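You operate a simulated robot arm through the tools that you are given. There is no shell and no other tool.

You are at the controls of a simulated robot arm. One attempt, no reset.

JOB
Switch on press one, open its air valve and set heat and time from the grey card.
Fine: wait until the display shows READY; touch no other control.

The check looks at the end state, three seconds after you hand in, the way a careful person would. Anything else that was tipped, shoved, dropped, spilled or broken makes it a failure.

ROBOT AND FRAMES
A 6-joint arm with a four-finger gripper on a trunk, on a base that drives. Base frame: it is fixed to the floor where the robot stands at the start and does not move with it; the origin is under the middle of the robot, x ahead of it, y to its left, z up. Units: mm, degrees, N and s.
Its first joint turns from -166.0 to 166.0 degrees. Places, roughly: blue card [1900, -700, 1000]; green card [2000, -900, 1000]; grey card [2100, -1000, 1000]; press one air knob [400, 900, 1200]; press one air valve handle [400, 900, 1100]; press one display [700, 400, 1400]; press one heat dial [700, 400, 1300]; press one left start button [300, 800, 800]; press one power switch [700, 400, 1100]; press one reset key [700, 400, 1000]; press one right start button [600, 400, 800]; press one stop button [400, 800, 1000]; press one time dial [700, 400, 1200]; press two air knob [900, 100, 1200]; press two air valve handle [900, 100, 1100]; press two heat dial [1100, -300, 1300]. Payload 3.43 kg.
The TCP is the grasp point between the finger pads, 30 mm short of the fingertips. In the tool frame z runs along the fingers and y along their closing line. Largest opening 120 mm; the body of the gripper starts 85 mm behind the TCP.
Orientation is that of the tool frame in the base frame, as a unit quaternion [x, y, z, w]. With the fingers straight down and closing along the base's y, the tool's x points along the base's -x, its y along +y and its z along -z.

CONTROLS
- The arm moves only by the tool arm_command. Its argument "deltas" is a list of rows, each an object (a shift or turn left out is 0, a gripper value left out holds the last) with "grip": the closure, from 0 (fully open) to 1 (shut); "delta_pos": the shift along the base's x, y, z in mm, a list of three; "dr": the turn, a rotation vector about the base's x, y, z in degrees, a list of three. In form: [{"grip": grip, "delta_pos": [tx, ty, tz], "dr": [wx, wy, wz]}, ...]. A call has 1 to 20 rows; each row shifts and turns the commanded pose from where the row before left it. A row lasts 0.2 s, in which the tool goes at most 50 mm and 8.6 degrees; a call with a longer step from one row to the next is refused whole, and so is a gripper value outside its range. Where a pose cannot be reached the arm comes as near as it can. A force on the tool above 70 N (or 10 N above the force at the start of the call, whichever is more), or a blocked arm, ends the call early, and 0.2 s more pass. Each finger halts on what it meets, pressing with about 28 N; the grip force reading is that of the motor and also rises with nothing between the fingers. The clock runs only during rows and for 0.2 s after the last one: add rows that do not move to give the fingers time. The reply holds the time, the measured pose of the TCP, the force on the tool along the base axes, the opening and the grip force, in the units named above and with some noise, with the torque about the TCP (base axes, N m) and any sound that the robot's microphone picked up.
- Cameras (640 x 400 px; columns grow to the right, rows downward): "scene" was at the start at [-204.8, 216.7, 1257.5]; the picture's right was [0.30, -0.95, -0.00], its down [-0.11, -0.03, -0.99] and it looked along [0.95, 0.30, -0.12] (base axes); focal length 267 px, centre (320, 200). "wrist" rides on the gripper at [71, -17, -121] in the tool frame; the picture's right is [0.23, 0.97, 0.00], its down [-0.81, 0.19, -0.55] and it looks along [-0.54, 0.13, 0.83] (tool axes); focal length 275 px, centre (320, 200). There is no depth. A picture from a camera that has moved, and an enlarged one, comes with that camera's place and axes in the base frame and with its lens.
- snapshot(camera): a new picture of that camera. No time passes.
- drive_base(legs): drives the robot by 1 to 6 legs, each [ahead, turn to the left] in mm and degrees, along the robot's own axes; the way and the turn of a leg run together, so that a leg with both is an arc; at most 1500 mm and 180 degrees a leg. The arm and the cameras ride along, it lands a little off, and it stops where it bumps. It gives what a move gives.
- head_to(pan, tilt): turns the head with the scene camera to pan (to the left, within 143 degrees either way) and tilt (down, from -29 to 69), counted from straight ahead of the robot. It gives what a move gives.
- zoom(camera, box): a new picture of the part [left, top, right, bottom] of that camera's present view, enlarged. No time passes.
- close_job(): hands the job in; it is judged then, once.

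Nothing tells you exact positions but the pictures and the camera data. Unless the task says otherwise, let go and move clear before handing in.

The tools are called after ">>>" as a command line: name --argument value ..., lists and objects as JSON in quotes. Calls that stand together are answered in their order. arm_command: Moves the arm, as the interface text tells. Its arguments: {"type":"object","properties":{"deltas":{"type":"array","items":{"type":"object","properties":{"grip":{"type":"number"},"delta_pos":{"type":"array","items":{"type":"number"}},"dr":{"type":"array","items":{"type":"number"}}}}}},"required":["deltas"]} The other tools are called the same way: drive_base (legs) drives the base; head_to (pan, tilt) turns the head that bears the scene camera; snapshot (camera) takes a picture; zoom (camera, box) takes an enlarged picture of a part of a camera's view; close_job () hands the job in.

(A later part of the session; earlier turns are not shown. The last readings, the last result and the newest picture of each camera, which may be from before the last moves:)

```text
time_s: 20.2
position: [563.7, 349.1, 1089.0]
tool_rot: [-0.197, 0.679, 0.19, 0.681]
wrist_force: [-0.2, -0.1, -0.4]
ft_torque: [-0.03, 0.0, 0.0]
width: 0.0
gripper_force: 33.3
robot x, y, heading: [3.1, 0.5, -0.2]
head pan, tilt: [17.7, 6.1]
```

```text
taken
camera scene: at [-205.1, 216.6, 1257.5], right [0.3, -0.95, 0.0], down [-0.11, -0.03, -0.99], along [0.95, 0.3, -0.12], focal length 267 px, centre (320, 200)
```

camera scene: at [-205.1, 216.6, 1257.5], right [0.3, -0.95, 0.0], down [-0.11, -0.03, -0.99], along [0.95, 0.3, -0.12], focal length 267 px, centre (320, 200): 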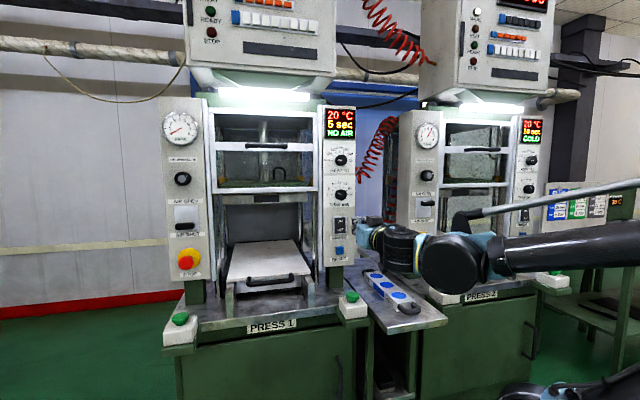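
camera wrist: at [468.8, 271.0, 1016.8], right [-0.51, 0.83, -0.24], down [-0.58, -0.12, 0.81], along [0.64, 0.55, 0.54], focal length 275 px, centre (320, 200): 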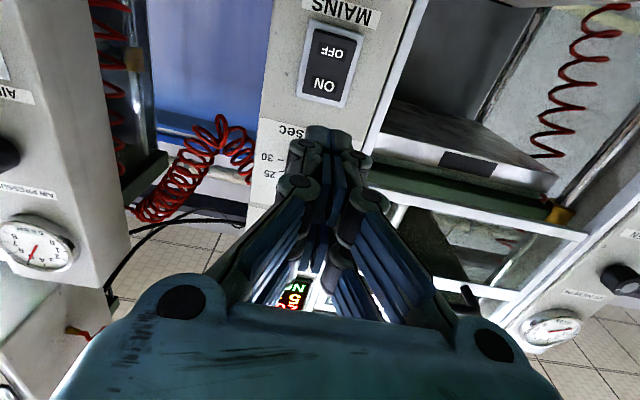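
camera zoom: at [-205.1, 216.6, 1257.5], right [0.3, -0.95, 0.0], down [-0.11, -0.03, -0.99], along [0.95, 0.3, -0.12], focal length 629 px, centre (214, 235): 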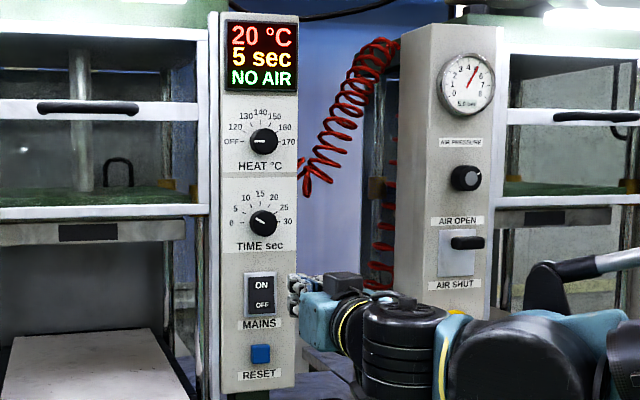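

The switch stays on and the display reads NO AIR. Next is the air valve handle on the left column, which I put near (423, 836, 1086). I'll move sideways across the front of the press, well clear of it, with the fingers opening.

>>> arm_command --deltas '[{"grip": 0.2, "delta_pos": [-10, 10, 5]}, {"delta_pos": [-21, 34, 5]}, {"delta_pos": [-21, 34, 0]}, {"delta_pos": [-21, 34, 0]}, {"delta_pos": [-21, 34, 0]}, {"delta_pos": [-21, 34, 0]}, {"delta_pos": [0, 0, 0]}]'

>>> snapshot --camera "scene"

>>> snapshot --camera "wrist"

```text
time_s: 21.8
position: [444.9, 530.6, 1100.1]
tool_rot: [-0.196, 0.679, 0.188, 0.681]
wrist_force: [0.2, -0.9, -0.4]
ft_torque: [0.0, -0.04, 0.02]
width: 95.8
gripper_force: 0.0
robot x, y, heading: [1.6, 2.7, -0.0]
head pan, tilt: [17.7, 6.1]
```

```text
taken
camera scene: at [-205.1, 216.7, 1257.5], right [0.3, -0.95, 0.0], down [-0.11, -0.03, -0.99], along [0.95, 0.3, -0.12], focal length 267 px, centre (320, 200)
```

scene: 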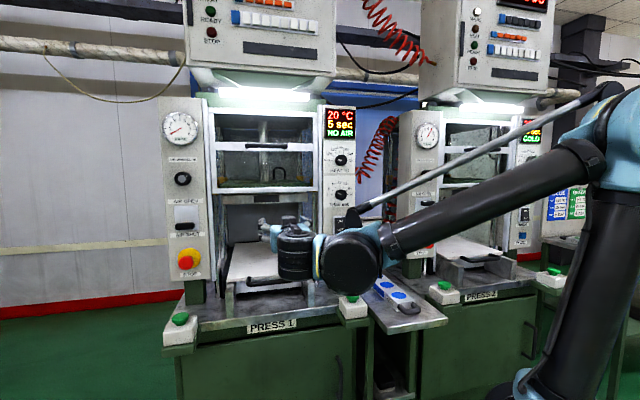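

```text
taken
camera wrist: at [350.0, 452.8, 1027.1], right [-0.51, 0.83, -0.24], down [-0.58, -0.12, 0.81], along [0.64, 0.55, 0.54], focal length 275 px, centre (320, 200)
```

wrist: 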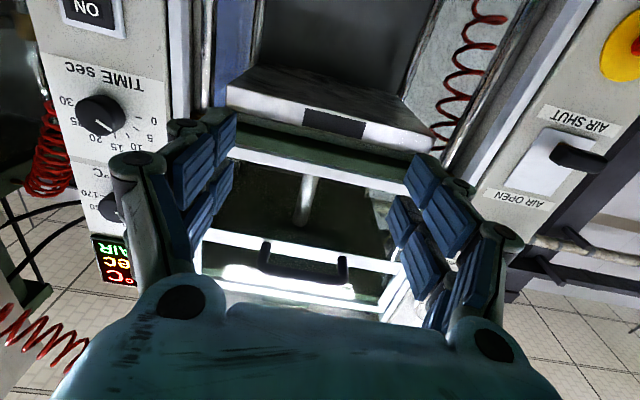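

The view from here agrees with the handle estimate of about (422, 836, 1085). I'll carry on to a standoff position in front of it.

>>> arm_command --deltas '[{"delta_pos": [-19, 34, -2]}, {"delta_pos": [-19, 34, -2]}, {"delta_pos": [-19, 34, -2]}, {"delta_pos": [-19, 34, -2]}, {"delta_pos": [-19, 34, -2]}, {"delta_pos": [-17, 34, -2]}, {"delta_pos": [-14, 34, -2]}, {"delta_pos": [0, 0, 0]}]'

>>> snapshot --camera "scene"

>>> snapshot --camera "wrist"

```text
time_s: 23.6
position: [321.8, 767.0, 1084.3]
tool_rot: [-0.196, 0.68, 0.188, 0.681]
wrist_force: [0.3, -0.1, -0.7]
ft_torque: [-0.02, 0.01, 0.0]
width: 95.9
gripper_force: 0.0
robot x, y, heading: [-1.6, 0.2, -0.0]
head pan, tilt: [17.7, 6.1]
```

```text
taken
camera scene: at [-205.1, 216.7, 1257.5], right [0.3, -0.95, 0.0], down [-0.11, -0.03, -0.99], along [0.95, 0.3, -0.12], focal length 267 px, centre (320, 200)
```

scene: 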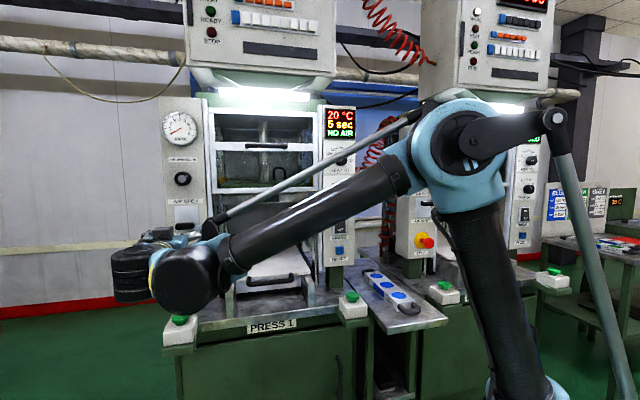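

```text
taken
camera wrist: at [227.3, 689.6, 1012.2], right [-0.51, 0.83, -0.24], down [-0.58, -0.12, 0.81], along [0.64, 0.55, 0.54], focal length 275 px, centre (320, 200)
```

wrist: 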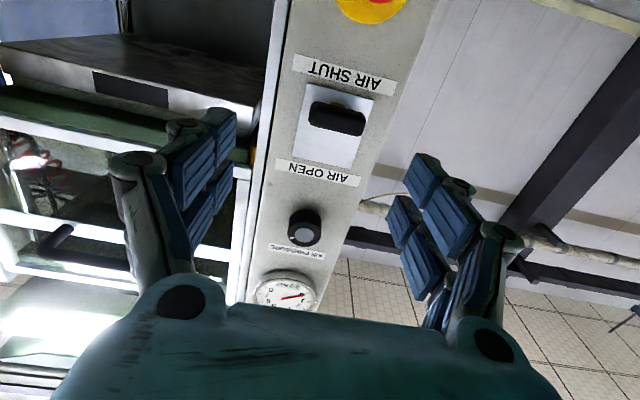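

The handle bar sits about 16 mm to the left of the tool axis and level with it. I'll correct the sideways offset, advance part way with the fingers open and look again.

>>> arm_command --deltas '[{"delta_pos": [-8.5, 13.8, 0]}, {"delta_pos": [17, 10.4, 0]}, {"delta_pos": [17, 10.4, 0]}, {"delta_pos": [17, 10.4, 0]}, {"delta_pos": [0, 0, 0]}]'

>>> snapshot --camera "wrist"

>>> snapshot --camera "scene"

```text
time_s: 24.8
position: [364.9, 812.2, 1083.9]
tool_rot: [-0.197, 0.679, 0.189, 0.681]
wrist_force: [0.6, 0.1, -0.7]
ft_torque: [-0.02, 0.01, -0.01]
width: 96.1
gripper_force: 0.0
robot x, y, heading: [1.0, 1.1, -0.1]
head pan, tilt: [17.7, 6.1]
```

```text
taken
camera wrist: at [270.0, 735.0, 1012.0], right [-0.51, 0.83, -0.24], down [-0.58, -0.12, 0.81], along [0.64, 0.55, 0.54], focal length 275 px, centre (320, 200)
```

wrist: 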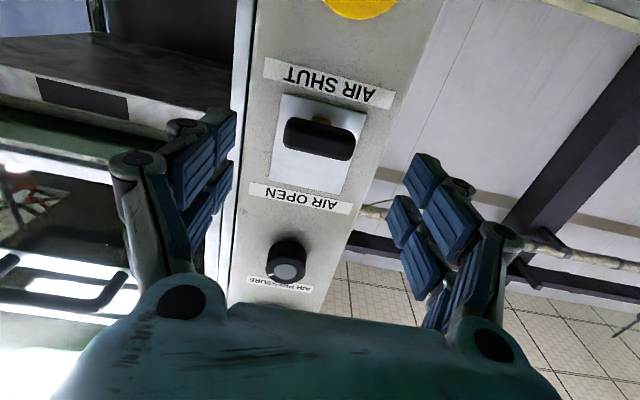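

```text
taken
camera scene: at [-205.2, 216.7, 1257.5], right [0.3, -0.95, 0.0], down [-0.11, -0.03, -0.99], along [0.95, 0.3, -0.12], focal length 267 px, centre (320, 200)
```

scene: 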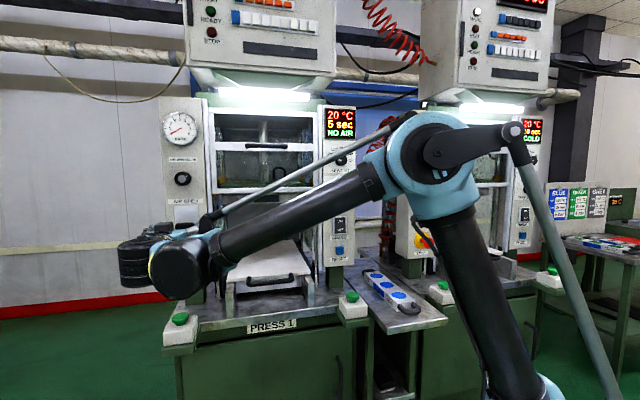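

The bar is now centred on the tool axis, about 72 mm ahead. I'll advance 56 mm so the finger pads straddle its ends.

>>> arm_command --deltas '[{"delta_pos": [12.8, 7.85, 0]}, {"delta_pos": [12.8, 7.85, 0]}, {"delta_pos": [12.8, 7.85, 0]}, {"delta_pos": [9.4, 5.75, 0]}, {"delta_pos": [0, 0, 0]}]'

>>> snapshot --camera "wrist"

>>> zoom --camera "scene" --box '[140, 150, 240, 290]'

```text
time_s: 26.0
position: [411.6, 841.3, 1082.1]
tool_rot: [-0.196, 0.679, 0.189, 0.681]
wrist_force: [-0.7, -0.8, -0.1]
ft_torque: [0.01, 0.01, 0.01]
width: 95.9
gripper_force: 0.0
robot x, y, heading: [-1.4, -1.0, 0.0]
head pan, tilt: [17.7, 6.1]
```

```text
taken
camera wrist: at [316.7, 763.6, 1011.0], right [-0.51, 0.83, -0.24], down [-0.58, -0.12, 0.81], along [0.64, 0.55, 0.54], focal length 275 px, centre (320, 200)
```

wrist: 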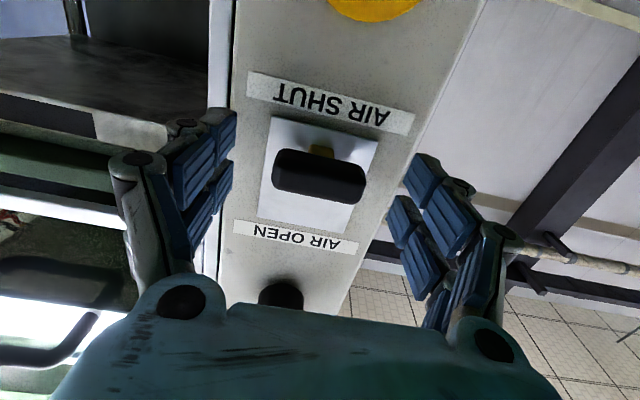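

```text
2.86 times, centred on (190, 220) of scene
camera zoom: at [-205.1, 216.7, 1257.5], right [0.3, -0.95, 0.0], down [-0.11, -0.03, -0.99], along [0.95, 0.3, -0.12], focal length 764 px, centre (691, 143)
```

zoom: 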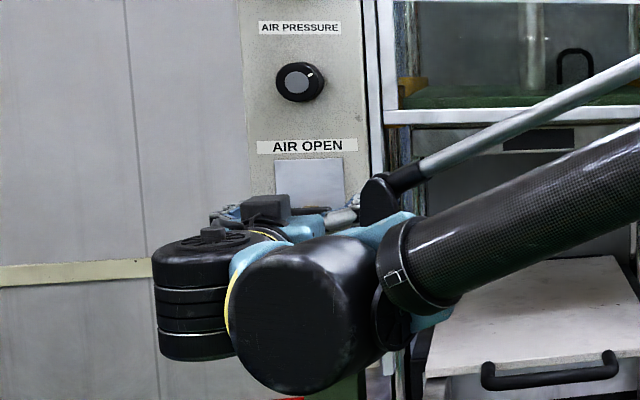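

The bar is between the pads, about 12 mm ahead of the grasp point. I'll close on its ends.

>>> arm_command --deltas '[{"grip": 0.5}, {"grip": 0.5}, {"grip": 0.8}, {"grip": 0.8}, {"grip": 0.8}]'

>>> snapshot --camera "wrist"

```text
time_s: 27.2
position: [412.3, 841.3, 1084.8]
tool_rot: [-0.195, 0.68, 0.189, 0.681]
wrist_force: [0.2, -2.3, -0.8]
ft_torque: [0.2, 0.21, 0.01]
width: 51.3
gripper_force: 45.3
robot x, y, heading: [-4.4, -0.3, 0.0]
head pan, tilt: [17.7, 6.1]
```

```text
taken
camera wrist: at [316.6, 763.5, 1011.1], right [-0.51, 0.83, -0.24], down [-0.58, -0.12, 0.81], along [0.64, 0.55, 0.54], focal length 275 px, centre (320, 200)
```

wrist: 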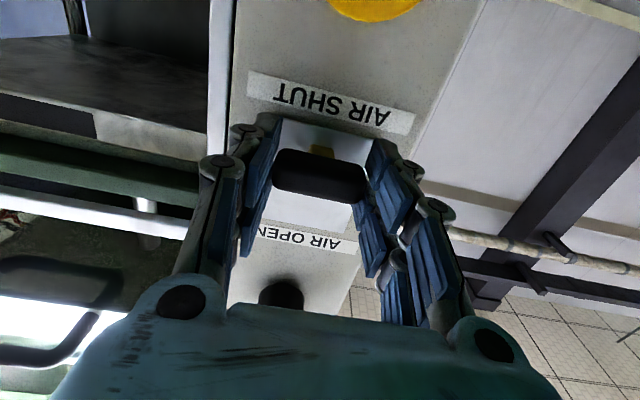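

The bar is gripped with a width of 51 mm. I'll slide it upward in small steps while watching the force.

>>> arm_command --deltas '[{"delta_pos": [0, 0, 4]}, {"delta_pos": [0, 0, 4]}, {"delta_pos": [0, 0, 4]}, {"delta_pos": [0, 0, 0]}]'

>>> snapshot --camera "wrist"

```text
time_s: 28.2
position: [410.9, 841.3, 1096.7]
tool_rot: [-0.196, 0.679, 0.19, 0.681]
wrist_force: [-6.7, -11.6, -0.1]
ft_torque: [0.04, 0.49, -0.31]
width: 51.4
gripper_force: 45.0
robot x, y, heading: [1.6, -1.5, 0.1]
head pan, tilt: [17.7, 6.1]
```

```text
taken
camera wrist: at [316.6, 763.5, 1024.8], right [-0.51, 0.83, -0.24], down [-0.58, -0.12, 0.81], along [0.64, 0.55, 0.54], focal length 275 px, centre (320, 200)
```

wrist: 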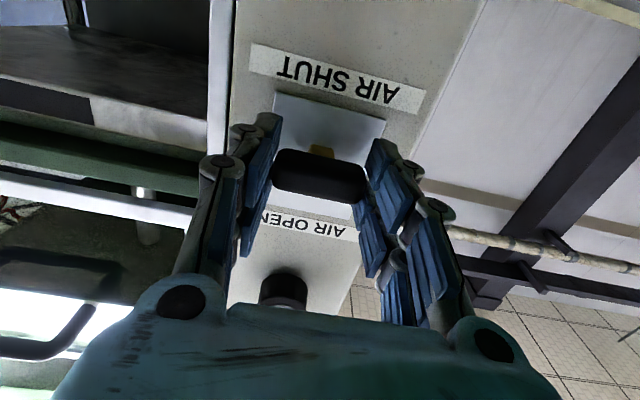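

The bar moves with the fingers. There is about 12 N of outward force, which suggests a lever moving on a shallow arc, so I'll ease outward slightly and keep lifting.

>>> arm_command --deltas '[{"delta_pos": [-1.7, -1.0, 4]}, {"delta_pos": [0, 0, 4]}, {"delta_pos": [0, 0, 4]}, {"delta_pos": [0, 0, 0]}]'

>>> snapshot --camera "wrist"

>>> zoom --camera "scene" --box '[150, 90, 370, 280]'

```text
time_s: 29.2
position: [411.1, 841.5, 1108.7]
tool_rot: [-0.195, 0.68, 0.188, 0.681]
wrist_force: [17.5, 17.3, -0.2]
ft_torque: [0.29, -0.07, 0.16]
width: 51.4
gripper_force: 44.9
robot x, y, heading: [3.1, 2.3, 0.1]
head pan, tilt: [17.7, 6.1]
```

```text
taken
camera wrist: at [316.5, 763.5, 1035.9], right [-0.51, 0.83, -0.24], down [-0.58, -0.12, 0.81], along [0.64, 0.55, 0.54], focal length 275 px, centre (320, 200)
```

wrist: 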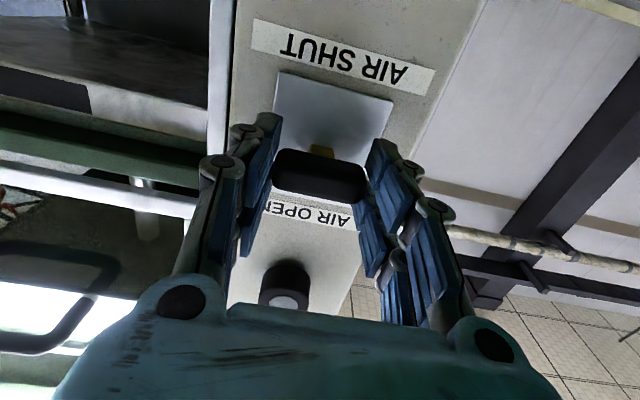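

```text
2.11 times, centred on (260, 185) of scene
camera zoom: at [-204.3, 217.4, 1257.5], right [0.3, -0.95, 0.0], down [-0.11, -0.03, -0.99], along [0.95, 0.3, -0.12], focal length 563 px, centre (446, 232)
```

zoom: 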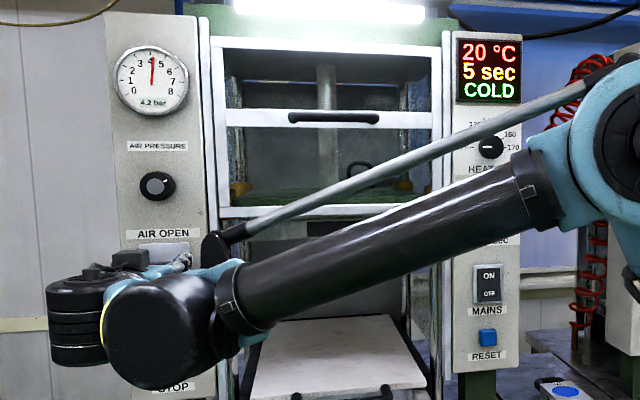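

The air is on: the gauge climbs past 4 bar and the display now reads COLD. I'll follow the arc back inward a little and lift a bit more, to make sure the lever sits at its open stop.

>>> arm_command --deltas '[{"delta_pos": [1.7, 1.0, 0]}, {"delta_pos": [0, 0, 3]}, {"delta_pos": [0, 0, 0]}]'

>>> zoom --camera "scene" --box '[150, 90, 370, 280]'

>>> snapshot --camera "wrist"

```text
time_s: 30.0
position: [412.4, 841.5, 1112.9]
tool_rot: [-0.196, 0.68, 0.188, 0.681]
wrist_force: [-4.2, -0.6, -1.2]
ft_torque: [-0.12, 0.72, 0.05]
width: 51.6
gripper_force: 45.7
robot x, y, heading: [-5.3, -0.8, -0.1]
head pan, tilt: [17.7, 6.1]
```

```text
2.11 times, centred on (260, 185) of scene
camera zoom: at [-205.3, 216.7, 1257.5], right [0.3, -0.95, 0.0], down [-0.11, -0.03, -0.99], along [0.95, 0.3, -0.12], focal length 563 px, centre (446, 232)
```

zoom: 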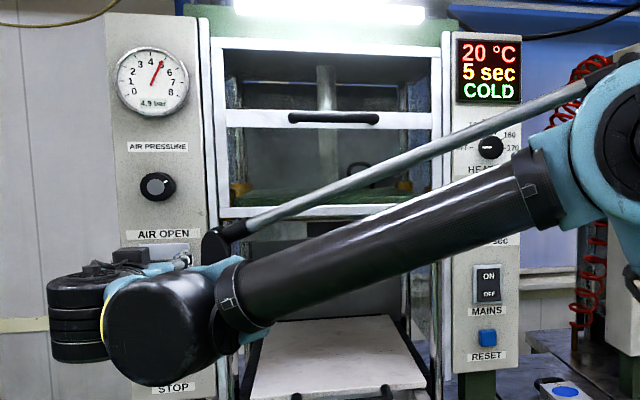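

```text
taken
camera wrist: at [316.7, 763.4, 1039.5], right [-0.51, 0.83, -0.24], down [-0.58, -0.12, 0.81], along [0.64, 0.55, 0.54], focal length 275 px, centre (320, 200)
```

wrist: 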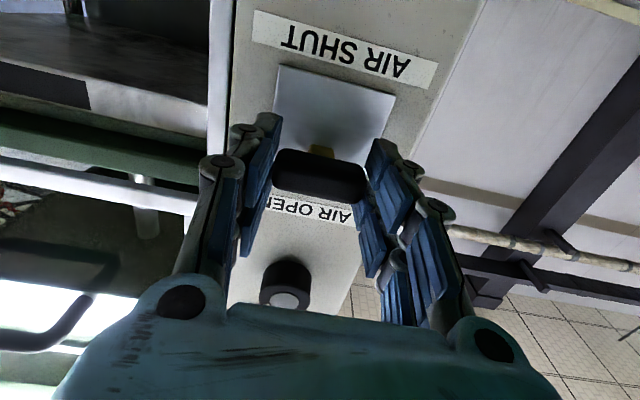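

The gauge now reads 4.9 bar. I'll lift a few more mm to feel for the end stop.

>>> arm_command --deltas '[{"delta_pos": [0, 0, 3]}, {"delta_pos": [0, 0, 0]}]'

>>> arm_command --deltas '[{"delta_pos": [0, 0, 3]}, {"delta_pos": [0, 0, 0]}]'

>>> snapshot --camera "wrist"

```text
time_s: 30.6
position: [411.1, 840.2, 1114.1]
tool_rot: [-0.195, 0.68, 0.188, 0.682]
wrist_force: [-13.1, -4.6, -1.0]
ft_torque: [0.12, 0.41, 0.15]
width: 51.0
gripper_force: 44.9
robot x, y, heading: [-2.0, 1.2, 0.0]
head pan, tilt: [17.7, 6.1]
```

```text
time_s: 31.2
position: [411.1, 840.8, 1119.0]
tool_rot: [-0.195, 0.679, 0.188, 0.682]
wrist_force: [-14.6, -4.5, 0.9]
ft_torque: [0.21, 0.18, 0.15]
width: 51.2
gripper_force: 44.7
robot x, y, heading: [-0.3, -1.1, -0.0]
head pan, tilt: [17.7, 6.1]
```

```text
taken
camera wrist: at [316.7, 763.4, 1045.5], right [-0.51, 0.83, -0.24], down [-0.58, -0.12, 0.81], along [0.64, 0.55, 0.54], focal length 275 px, centre (320, 200)
```

wrist: 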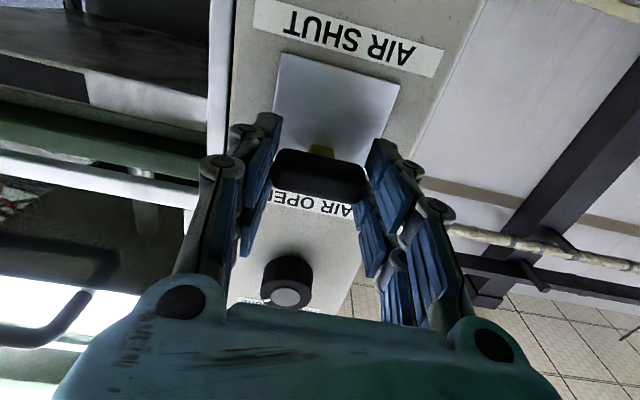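

The bar is still moving with the fingers and no stop yet. I'll continue in small steps.

>>> arm_command --deltas '[{"delta_pos": [0, 0, 3]}, {"delta_pos": [0, 0, 0]}]'

>>> arm_command --deltas '[{"delta_pos": [0, 0, 3]}, {"delta_pos": [0, 0, 0]}]'

>>> snapshot --camera "wrist"

>>> zoom --camera "scene" --box '[150, 90, 240, 280]'

```text
time_s: 31.8
position: [411.9, 841.5, 1121.4]
tool_rot: [-0.196, 0.679, 0.189, 0.682]
wrist_force: [-16.2, -10.0, 1.7]
ft_torque: [0.14, 0.08, -0.04]
width: 51.4
gripper_force: 44.4
robot x, y, heading: [2.6, -1.3, 0.3]
head pan, tilt: [17.7, 6.1]
```

```text
time_s: 32.4
position: [411.9, 840.8, 1123.7]
tool_rot: [-0.195, 0.68, 0.188, 0.682]
wrist_force: [-14.3, -9.7, -3.9]
ft_torque: [0.18, -0.07, -0.11]
width: 51.7
gripper_force: 45.2
robot x, y, heading: [-2.4, 1.2, 0.0]
head pan, tilt: [17.7, 6.1]
```

```text
taken
camera wrist: at [316.7, 763.5, 1051.4], right [-0.51, 0.83, -0.24], down [-0.58, -0.12, 0.81], along [0.64, 0.55, 0.54], focal length 275 px, centre (320, 200)
```

wrist: 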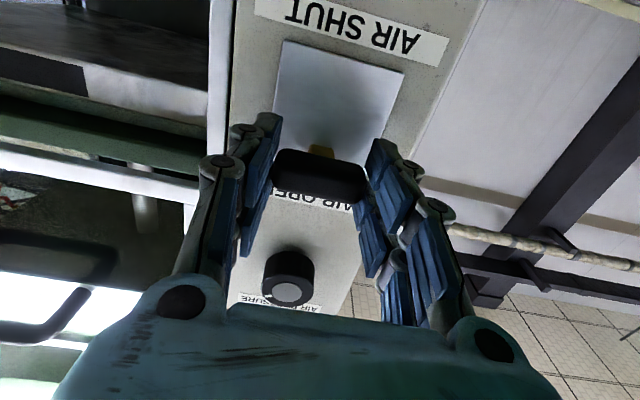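

```text
2.11 times, centred on (195, 185) of scene
camera zoom: at [-205.8, 216.3, 1257.4], right [0.3, -0.95, 0.0], down [-0.11, -0.03, -0.99], along [0.95, 0.3, -0.12], focal length 563 px, centre (583, 232)
```

zoom: 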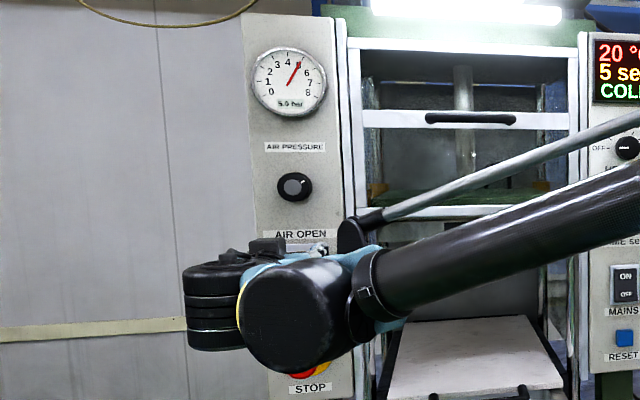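

The gauge holds 5.0 bar after about 41 mm of travel. I'll make one more small lift to check for the stop.

>>> arm_command --deltas '[{"delta_pos": [0, 0, 2.5]}, {"delta_pos": [0, 0, 0]}]'

>>> zoom --camera "wrist" --box '[220, 20, 440, 220]'

```text
time_s: 33.0
position: [412.4, 841.7, 1125.5]
tool_rot: [-0.197, 0.68, 0.19, 0.681]
wrist_force: [-14.2, -21.4, -25.9]
ft_torque: [-0.17, 0.85, -0.35]
width: 51.4
gripper_force: 44.3
robot x, y, heading: [-1.7, 2.8, -0.1]
head pan, tilt: [17.7, 6.1]
```

```text
2.00 times, centred on (330, 120) of wrist
camera zoom: at [317.2, 764.1, 1053.1], right [-0.51, 0.83, -0.24], down [-0.57, -0.12, 0.81], along [0.64, 0.55, 0.54], focal length 551 px, centre (300, 360)
```

zoom: 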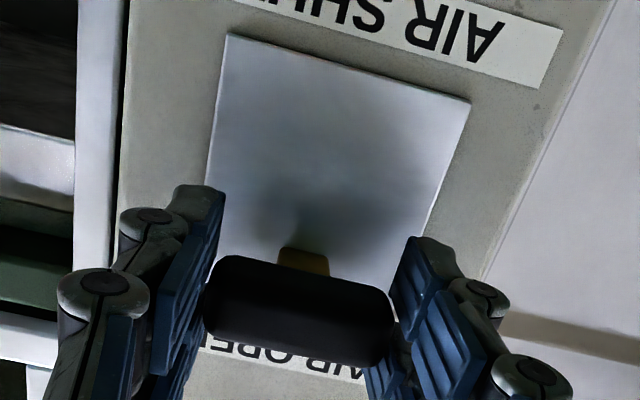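

The vertical force jumped to 26 N, so the valve is at its open stop. I'll open the fingers and back straight out.

>>> arm_command --deltas '[{"grip": 0.35, "delta_pos": [0, 0, -1]}, {"grip": 0.25, "delta_pos": [0, 0, 0]}, {"grip": 0.2, "delta_pos": [0, 0, 0]}, {"grip": 0.2}]'

>>> snapshot --camera "wrist"

```text
time_s: 34.0
position: [412.8, 842.0, 1125.3]
tool_rot: [-0.197, 0.679, 0.189, 0.681]
wrist_force: [-0.7, -0.8, 0.8]
ft_torque: [-0.03, 0.0, -0.01]
width: 96.0
gripper_force: 0.1
robot x, y, heading: [-0.2, -0.5, 0.0]
head pan, tilt: [17.7, 6.1]
```

```text
taken
camera wrist: at [317.2, 764.2, 1052.4], right [-0.51, 0.83, -0.24], down [-0.58, -0.12, 0.81], along [0.64, 0.55, 0.54], focal length 275 px, centre (320, 200)
```

wrist: 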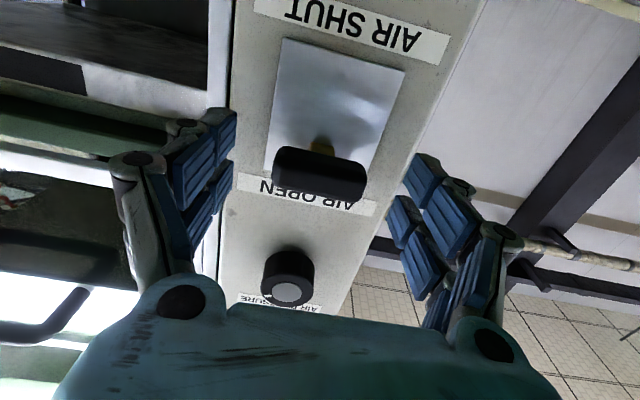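

The handle stays at the top and the fingers are clear of it. I'll back straight out along the tool axis.

>>> arm_command --deltas '[{"delta_pos": [-17, -10.4, 0]}, {"delta_pos": [-25.6, -15.7, 0]}, {"delta_pos": [-34, -20.8, 0]}, {"delta_pos": [-34, -20.8, 0]}, {"delta_pos": [-17, -10.4, 0]}, {"delta_pos": [0, 0, 0]}]'

>>> snapshot --camera "wrist"

>>> snapshot --camera "scene"

```text
time_s: 35.4
position: [283.7, 765.4, 1123.2]
tool_rot: [-0.197, 0.679, 0.188, 0.681]
wrist_force: [0.0, -0.7, -0.4]
ft_torque: [0.02, 0.01, 0.0]
width: 95.9
gripper_force: 0.0
robot x, y, heading: [-1.4, 1.2, -0.1]
head pan, tilt: [17.7, 6.1]
```

```text
taken
camera wrist: at [189.8, 687.5, 1051.2], right [-0.51, 0.83, -0.24], down [-0.58, -0.12, 0.81], along [0.64, 0.55, 0.54], focal length 275 px, centre (320, 200)
```

wrist: 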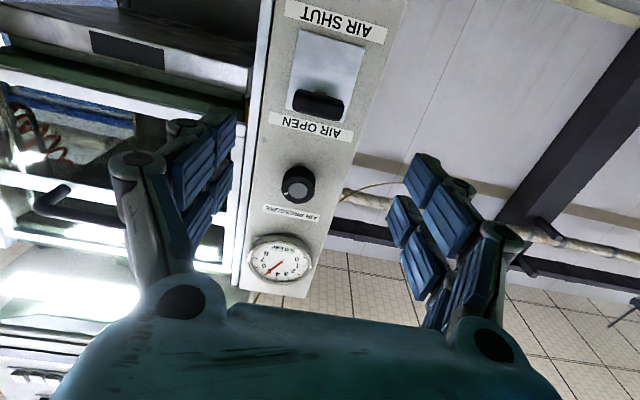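

```text
taken
camera scene: at [-205.1, 216.7, 1257.5], right [0.3, -0.95, 0.0], down [-0.11, -0.03, -0.99], along [0.95, 0.3, -0.12], focal length 267 px, centre (320, 200)
```

scene: 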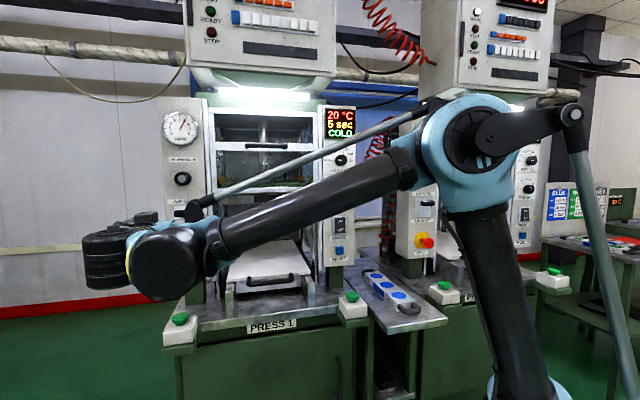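

The valve is open and the gauge reads 5 bar. Now I'll travel back across the front, staying well clear, to a standoff in front of the heat dial.

>>> arm_command --deltas '[{"grip": 0.4, "delta_pos": [15, -33, 12]}, {"delta_pos": [21, -32, 12]}, {"delta_pos": [21, -32, 12]}, {"delta_pos": [21, -32, 12]}, {"delta_pos": [21, -32, 12]}, {"delta_pos": [21, -32, 12]}, {"delta_pos": [21, -32, 12]}, {"delta_pos": [0, 0, 0]}]'

>>> snapshot --camera "scene"

```text
time_s: 37.2
position: [426.8, 537.7, 1208.0]
tool_rot: [-0.196, 0.68, 0.188, 0.682]
wrist_force: [0.2, 0.0, -0.4]
ft_torque: [0.03, 0.02, 0.03]
width: 72.0
gripper_force: 0.0
robot x, y, heading: [-2.6, 0.9, 0.1]
head pan, tilt: [17.7, 6.1]
```

```text
taken
camera scene: at [-205.1, 216.6, 1257.5], right [0.3, -0.95, 0.0], down [-0.11, -0.03, -0.99], along [0.95, 0.3, -0.12], focal length 267 px, centre (320, 200)
```

scene: 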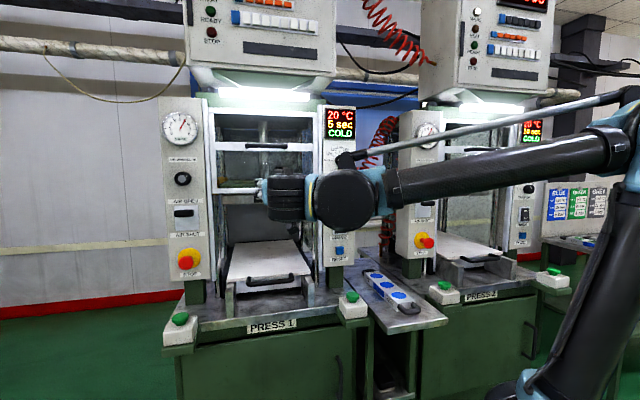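

The path is clear, so I'll continue to the standoff in front of the heat dial.

>>> arm_command --deltas '[{"delta_pos": [22, -32, 12]}, {"delta_pos": [22, -32, 12]}, {"delta_pos": [22, -32, 12]}, {"delta_pos": [22, -32, 12]}, {"delta_pos": [22, -32, 12]}, {"delta_pos": [22, -32, 12]}, {"delta_pos": [0, 0, 0]}]'

>>> snapshot --camera "wrist"

>>> snapshot --camera "scene"

```text
time_s: 38.8
position: [557.3, 343.1, 1282.1]
tool_rot: [-0.195, 0.68, 0.189, 0.682]
wrist_force: [0.0, -0.3, 0.0]
ft_torque: [-0.01, 0.01, -0.01]
width: 71.9
gripper_force: 0.2
robot x, y, heading: [0.4, 1.0, 0.2]
head pan, tilt: [17.7, 6.1]
```

```text
taken
camera wrist: at [463.5, 266.1, 1208.9], right [-0.51, 0.83, -0.24], down [-0.58, -0.12, 0.81], along [0.64, 0.55, 0.54], focal length 275 px, centre (320, 200)
```

wrist: 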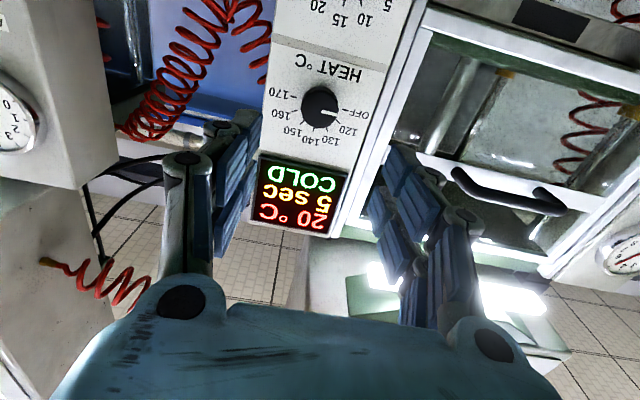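

```text
taken
camera scene: at [-205.1, 216.5, 1257.5], right [0.3, -0.95, 0.0], down [-0.11, -0.03, -0.99], along [0.95, 0.3, -0.12], focal length 267 px, centre (320, 200)
```

scene: 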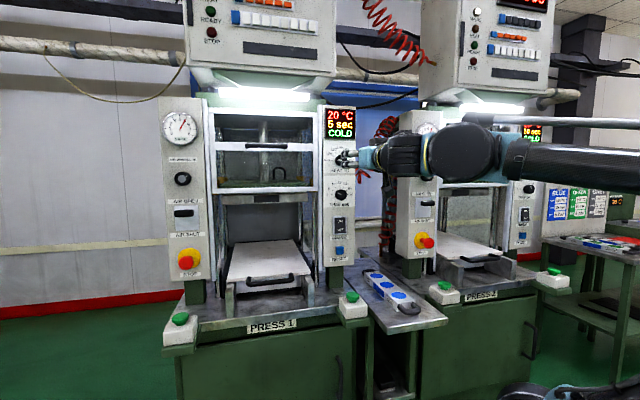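

The display reads 20 °C, 5 sec, COLD, and the heat dial is close to the tool axis. I'll zoom in for an exact alignment.

>>> zoom --camera "wrist" --box '[260, 50, 390, 160]'

```text
3.64 times, centred on (325, 105) of wrist
camera zoom: at [463.5, 266.1, 1208.9], right [-0.51, 0.83, -0.24], down [-0.58, -0.12, 0.81], along [0.64, 0.55, 0.54], focal length 1001 px, centre (302, 546)
```

zoom: 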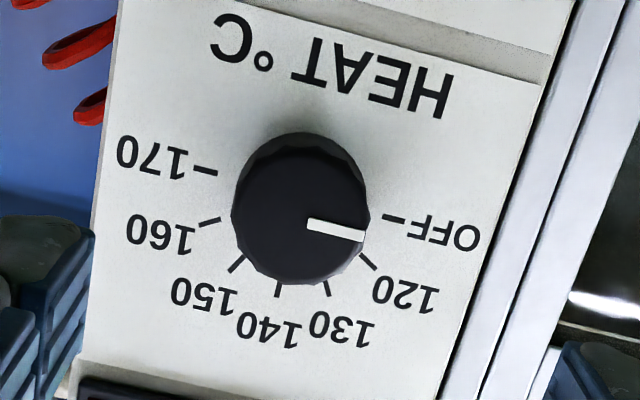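

The dial sits on the tool axis, with its face about 145 mm ahead and 27 mm above the panel. It needs a 120° clockwise turn, so I'll pre-roll the gripper by −60° here and then check the alignment.

>>> arm_command --deltas '[{"grip": 0.4, "delta_pos": [12.8, 7.85, 0], "dr": [-7.25, -4.44, 0]}, {"delta_pos": [12.8, 7.85, 0], "dr": [-7.25, -4.44, 0]}, {"delta_pos": [12.8, 7.85, 0], "dr": [-7.25, -4.44, 0]}, {"delta_pos": [12.8, 7.85, 0], "dr": [-7.25, -4.44, 0]}, {"dr": [-7.25, -4.44, 0]}, {"dr": [-7.25, -4.44, 0]}, {"dr": [-7.25, -4.44, 0]}, {"delta_pos": [0, 0, 0]}]'

>>> snapshot --camera "wrist"

>>> zoom --camera "scene" --box '[310, 90, 420, 210]'

```text
time_s: 40.6
position: [609.7, 376.7, 1281.9]
tool_rot: [-0.507, 0.492, -0.176, 0.685]
wrist_force: [-0.5, 0.3, -0.2]
ft_torque: [0.02, 0.01, -0.01]
width: 72.3
gripper_force: 0.0
robot x, y, heading: [2.1, 0.7, 0.4]
head pan, tilt: [17.7, 6.1]
```

```text
taken
camera wrist: at [542.1, 254.8, 1259.1], right [-0.15, 0.24, -0.96], down [-0.89, 0.39, 0.24], along [0.43, 0.89, 0.16], focal length 275 px, centre (320, 200)
```

wrist: 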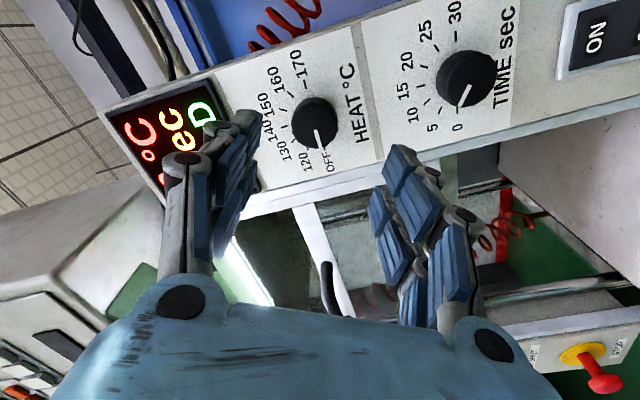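

```text
3.33 times, centred on (365, 150) of scene
camera zoom: at [-205.1, 216.6, 1257.5], right [0.3, -0.95, 0.0], down [-0.11, -0.03, -0.99], along [0.95, 0.3, -0.12], focal length 891 px, centre (170, 367)
```

zoom: 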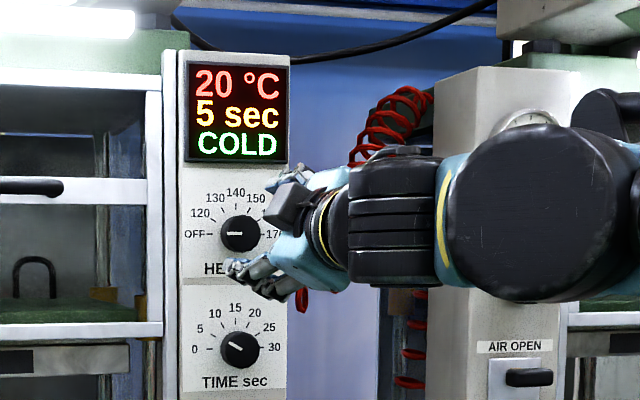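

The roll went as planned. I'll zoom in to re-measure where the dial sits relative to the tool axis.

>>> zoom --camera "wrist" --box '[250, 70, 390, 180]'

```text
3.64 times, centred on (320, 125) of wrist
camera zoom: at [542.1, 254.8, 1259.1], right [-0.15, 0.24, -0.96], down [-0.89, 0.39, 0.24], along [0.43, 0.89, 0.16], focal length 1001 px, centre (320, 473)
```

zoom: 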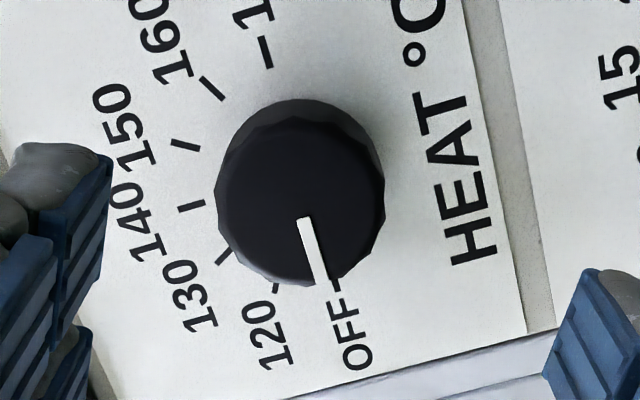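

Combining both views, the dial centre is about 5 mm above the tool axis and 1 mm to the left, with its face about 102 mm ahead. I'll correct for that and advance 70 mm with the fingers open.

>>> arm_command --deltas '[{"delta_pos": [-0.4, 0.6, 5]}, {"delta_pos": [15, 9.2, 0]}, {"delta_pos": [15, 9.2, 0]}, {"delta_pos": [15, 9.2, 0]}, {"delta_pos": [14.7, 9, 0]}, {"delta_pos": [0, 0, 0]}]'

>>> zoom --camera "wrist" --box '[220, 60, 420, 220]'

>>> zoom --camera "scene" --box '[310, 90, 420, 210]'

```text
time_s: 42.0
position: [668.1, 414.5, 1285.0]
tool_rot: [-0.507, 0.493, -0.174, 0.685]
wrist_force: [-0.3, 0.3, -0.7]
ft_torque: [0.02, -0.03, 0.01]
width: 71.7
gripper_force: 0.1
robot x, y, heading: [-2.5, 0.8, -0.1]
head pan, tilt: [17.7, 6.1]
```

```text
2.50 times, centred on (320, 140) of wrist
camera zoom: at [601.1, 291.9, 1262.7], right [-0.15, 0.24, -0.96], down [-0.89, 0.39, 0.24], along [0.43, 0.89, 0.16], focal length 688 px, centre (320, 350)
```

zoom: 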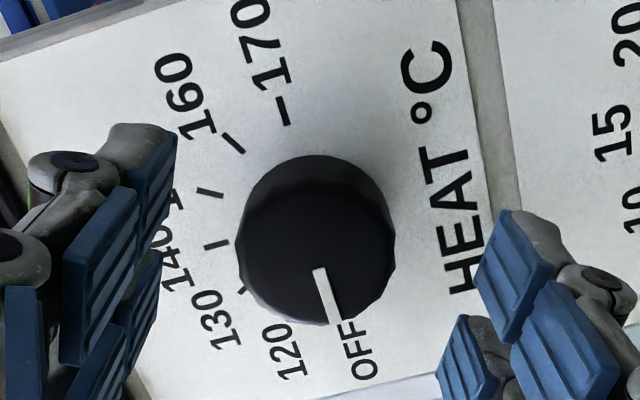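

```text
3.33 times, centred on (365, 150) of scene
camera zoom: at [-205.1, 216.6, 1257.5], right [0.3, -0.95, 0.0], down [-0.11, -0.03, -0.99], along [0.95, 0.3, -0.12], focal length 891 px, centre (170, 367)
```

zoom: 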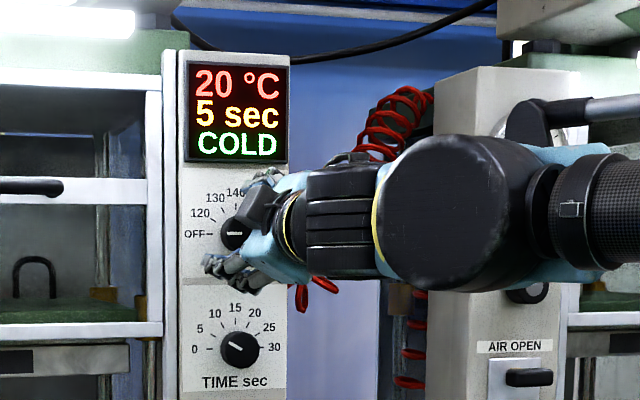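

Alignment is good: the dial is within 1 mm of the axis and its face is 33 mm ahead. I'll advance 24 mm so the pads straddle the dial, stopping clear of the panel.

>>> arm_command --deltas '[{"delta_pos": [10.2, 6.3, 0]}, {"delta_pos": [6.8, 4.2, 0]}, {"delta_pos": [3.4, 2.1, 0.5]}, {"delta_pos": [0, 0, 0]}]'

>>> zoom --camera "wrist" --box '[220, 60, 420, 220]'

```text
time_s: 43.0
position: [689.0, 427.4, 1285.9]
tool_rot: [-0.507, 0.493, -0.175, 0.685]
wrist_force: [-0.3, 0.6, -0.7]
ft_torque: [0.0, 0.01, 0.01]
width: 72.2
gripper_force: 0.1
robot x, y, heading: [1.7, 2.6, 0.1]
head pan, tilt: [17.7, 6.1]
```

```text
2.50 times, centred on (320, 140) of wrist
camera zoom: at [621.7, 304.3, 1264.0], right [-0.15, 0.24, -0.96], down [-0.89, 0.39, 0.24], along [0.43, 0.89, 0.16], focal length 688 px, centre (320, 350)
```

zoom: 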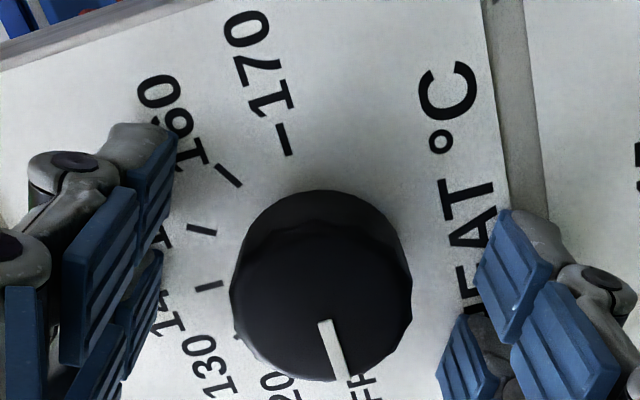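

The dial is centred between the pads. I'll close on it.

>>> arm_command --deltas '[{"grip": 0.6}, {"grip": 0.6}, {"grip": 0.85}, {"grip": 0.85}]'

>>> zoom --camera "wrist" --box '[220, 60, 420, 220]'

```text
time_s: 44.0
position: [688.2, 427.8, 1286.2]
tool_rot: [-0.507, 0.493, -0.174, 0.686]
wrist_force: [-35.0, -15.9, -13.7]
ft_torque: [-0.33, 0.44, 0.11]
width: 36.9
gripper_force: 44.8
robot x, y, heading: [-2.8, -0.5, 0.2]
head pan, tilt: [17.7, 6.1]
```

```text
2.50 times, centred on (320, 140) of wrist
camera zoom: at [619.9, 303.7, 1264.4], right [-0.15, 0.24, -0.96], down [-0.89, 0.39, 0.24], along [0.43, 0.89, 0.16], focal length 688 px, centre (320, 350)
```

zoom: 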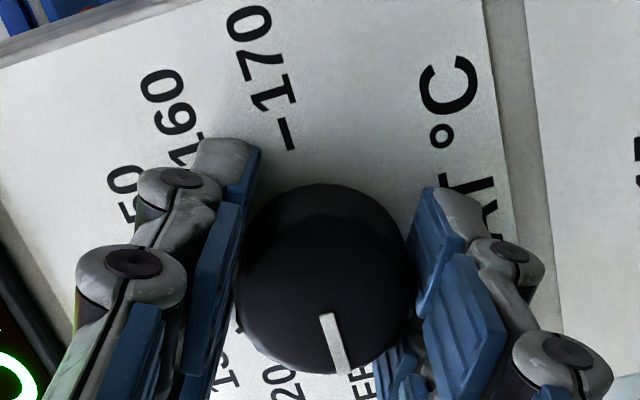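

Closing pushed the fingertips forward against the panel with about 38 N. I'll ease back a few mm to relieve that before turning.

>>> arm_command --deltas '[{"delta_pos": [-2.6, -1.6, 0]}, {"delta_pos": [0, 0, 0]}]'

>>> arm_command --deltas '[{"delta_pos": [-1.7, -1.05, 0]}, {"delta_pos": [0, 0, 0]}]'

```text
time_s: 44.6
position: [687.2, 426.1, 1286.7]
tool_rot: [-0.507, 0.493, -0.176, 0.685]
wrist_force: [5.4, 9.1, 6.9]
ft_torque: [0.11, -0.15, 0.26]
width: 36.3
gripper_force: 44.5
robot x, y, heading: [2.0, 2.5, -0.1]
head pan, tilt: [17.7, 6.1]
```

```text
time_s: 45.2
position: [681.0, 426.9, 1289.1]
tool_rot: [-0.506, 0.493, -0.178, 0.685]
wrist_force: [114.4, 44.8, -76.8]
ft_torque: [-0.12, 0.9, -0.74]
width: 37.2
gripper_force: 45.2
robot x, y, heading: [-3.1, -0.5, 0.1]
head pan, tilt: [17.7, 6.1]
stopped in row 2: the force on the tool passed its limit at 74 N (the readings are from after the stop); the commanded pose is now the measured one
```

Pulling back with the dial gripped raised the force sharply. I'll release the grip at once to take the load off.

>>> arm_command --deltas '[{"grip": 0.55}, {"grip": 0.45}]'

>>> snapshot --camera "wrist"

>>> zoom --camera "scene" --box '[310, 90, 420, 210]'

```text
time_s: 45.8
position: [669.5, 424.2, 1296.8]
tool_rot: [-0.507, 0.488, -0.177, 0.688]
wrist_force: [1.6, -0.6, -1.3]
ft_torque: [0.01, -0.08, 0.06]
width: 66.1
gripper_force: 0.1
robot x, y, heading: [0.4, 1.3, -0.0]
head pan, tilt: [17.7, 6.1]
```

```text
taken
camera wrist: at [602.6, 302.0, 1273.2], right [-0.14, 0.24, -0.96], down [-0.89, 0.39, 0.23], along [0.43, 0.89, 0.16], focal length 275 px, centre (320, 200)
```

wrist: 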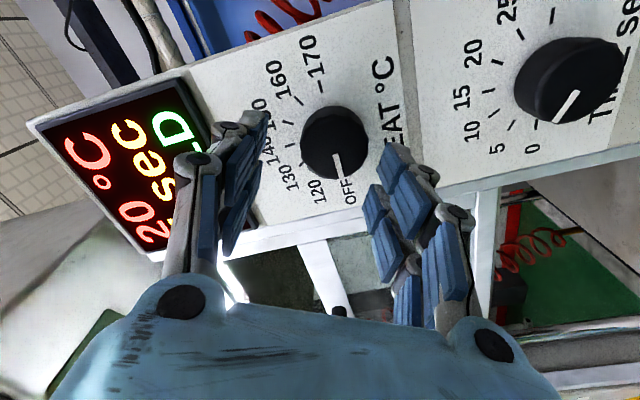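

```text
3.33 times, centred on (365, 150) of scene
camera zoom: at [-205.0, 216.3, 1257.6], right [0.3, -0.95, 0.0], down [-0.11, -0.03, -0.99], along [0.95, 0.3, -0.12], focal length 891 px, centre (170, 367)
```

zoom: 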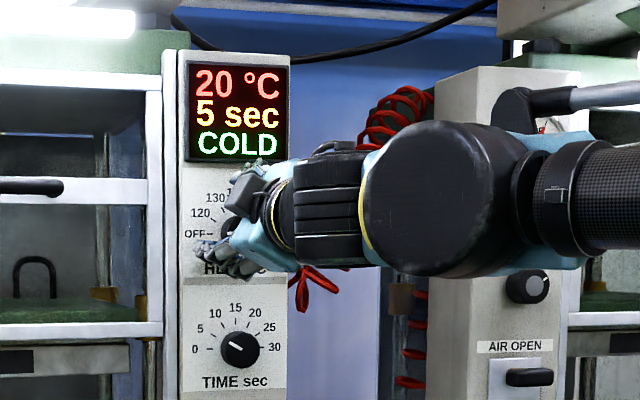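

The load is gone and the dial looks intact, still at OFF. The arm sprang back about 20 mm, so I'll back off further, re-centre and re-check before gripping again at a shallower depth.

>>> arm_command --deltas '[{"grip": 0.42, "delta_pos": [-10.7, -6.5, 0]}, {"delta_pos": [-10.6, -6.6, 0]}, {"delta_pos": [4.1, -6.7, -9.2]}, {"delta_pos": [0, 0, 0]}]'

>>> zoom --camera "wrist" --box '[220, 60, 420, 220]'

>>> snapshot --camera "scene"

```text
time_s: 46.8
position: [653.2, 405.2, 1286.7]
tool_rot: [-0.506, 0.488, -0.177, 0.689]
wrist_force: [-0.1, 0.5, 0.0]
ft_torque: [0.01, 0.04, -0.01]
width: 69.5
gripper_force: 0.0
robot x, y, heading: [0.4, 4.8, 0.2]
head pan, tilt: [17.7, 6.1]
```

```text
2.50 times, centred on (320, 140) of wrist
camera zoom: at [585.6, 282.5, 1264.6], right [-0.14, 0.24, -0.96], down [-0.89, 0.39, 0.23], along [0.43, 0.89, 0.16], focal length 688 px, centre (320, 350)
```

zoom: 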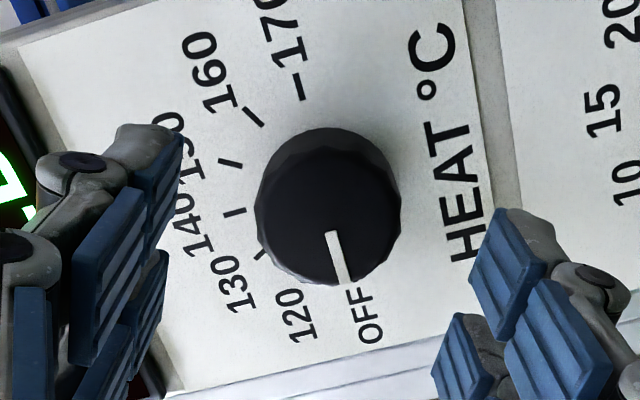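

```text
taken
camera scene: at [-204.9, 216.6, 1257.5], right [0.3, -0.95, 0.0], down [-0.11, -0.03, -0.99], along [0.95, 0.3, -0.12], focal length 267 px, centre (320, 200)
```

scene: 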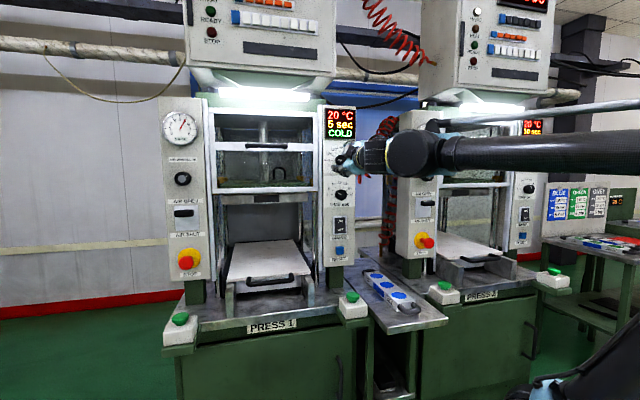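

The dial is intact and 2 to 3 mm low of the axis. I'll correct, level the tool, and advance to 6 mm shallower than before.

>>> arm_command --deltas '[{"delta_pos": [0.6, -1.0, -2.6], "dr": [-0.34, 0.55, 0]}, {"delta_pos": [12.8, 7.8, 0]}, {"delta_pos": [10.2, 6.3, 0]}, {"delta_pos": [7.7, 4.7, 0]}, {"delta_pos": [0, 0, 0]}]'

>>> zoom --camera "wrist" --box '[220, 60, 420, 220]'

```text
time_s: 48.0
position: [684.2, 422.8, 1283.4]
tool_rot: [-0.508, 0.491, -0.178, 0.685]
wrist_force: [-0.8, 0.3, -0.3]
ft_torque: [0.01, 0.01, 0.03]
width: 69.6
gripper_force: 0.1
robot x, y, heading: [1.6, 1.2, 0.1]
head pan, tilt: [17.7, 6.1]
```

```text
2.50 times, centred on (320, 140) of wrist
camera zoom: at [617.4, 300.3, 1262.4], right [-0.15, 0.24, -0.96], down [-0.89, 0.39, 0.23], along [0.43, 0.89, 0.15], focal length 688 px, centre (320, 350)
```

zoom: 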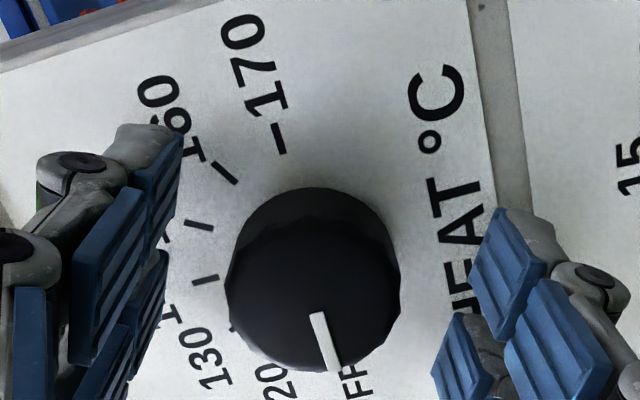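

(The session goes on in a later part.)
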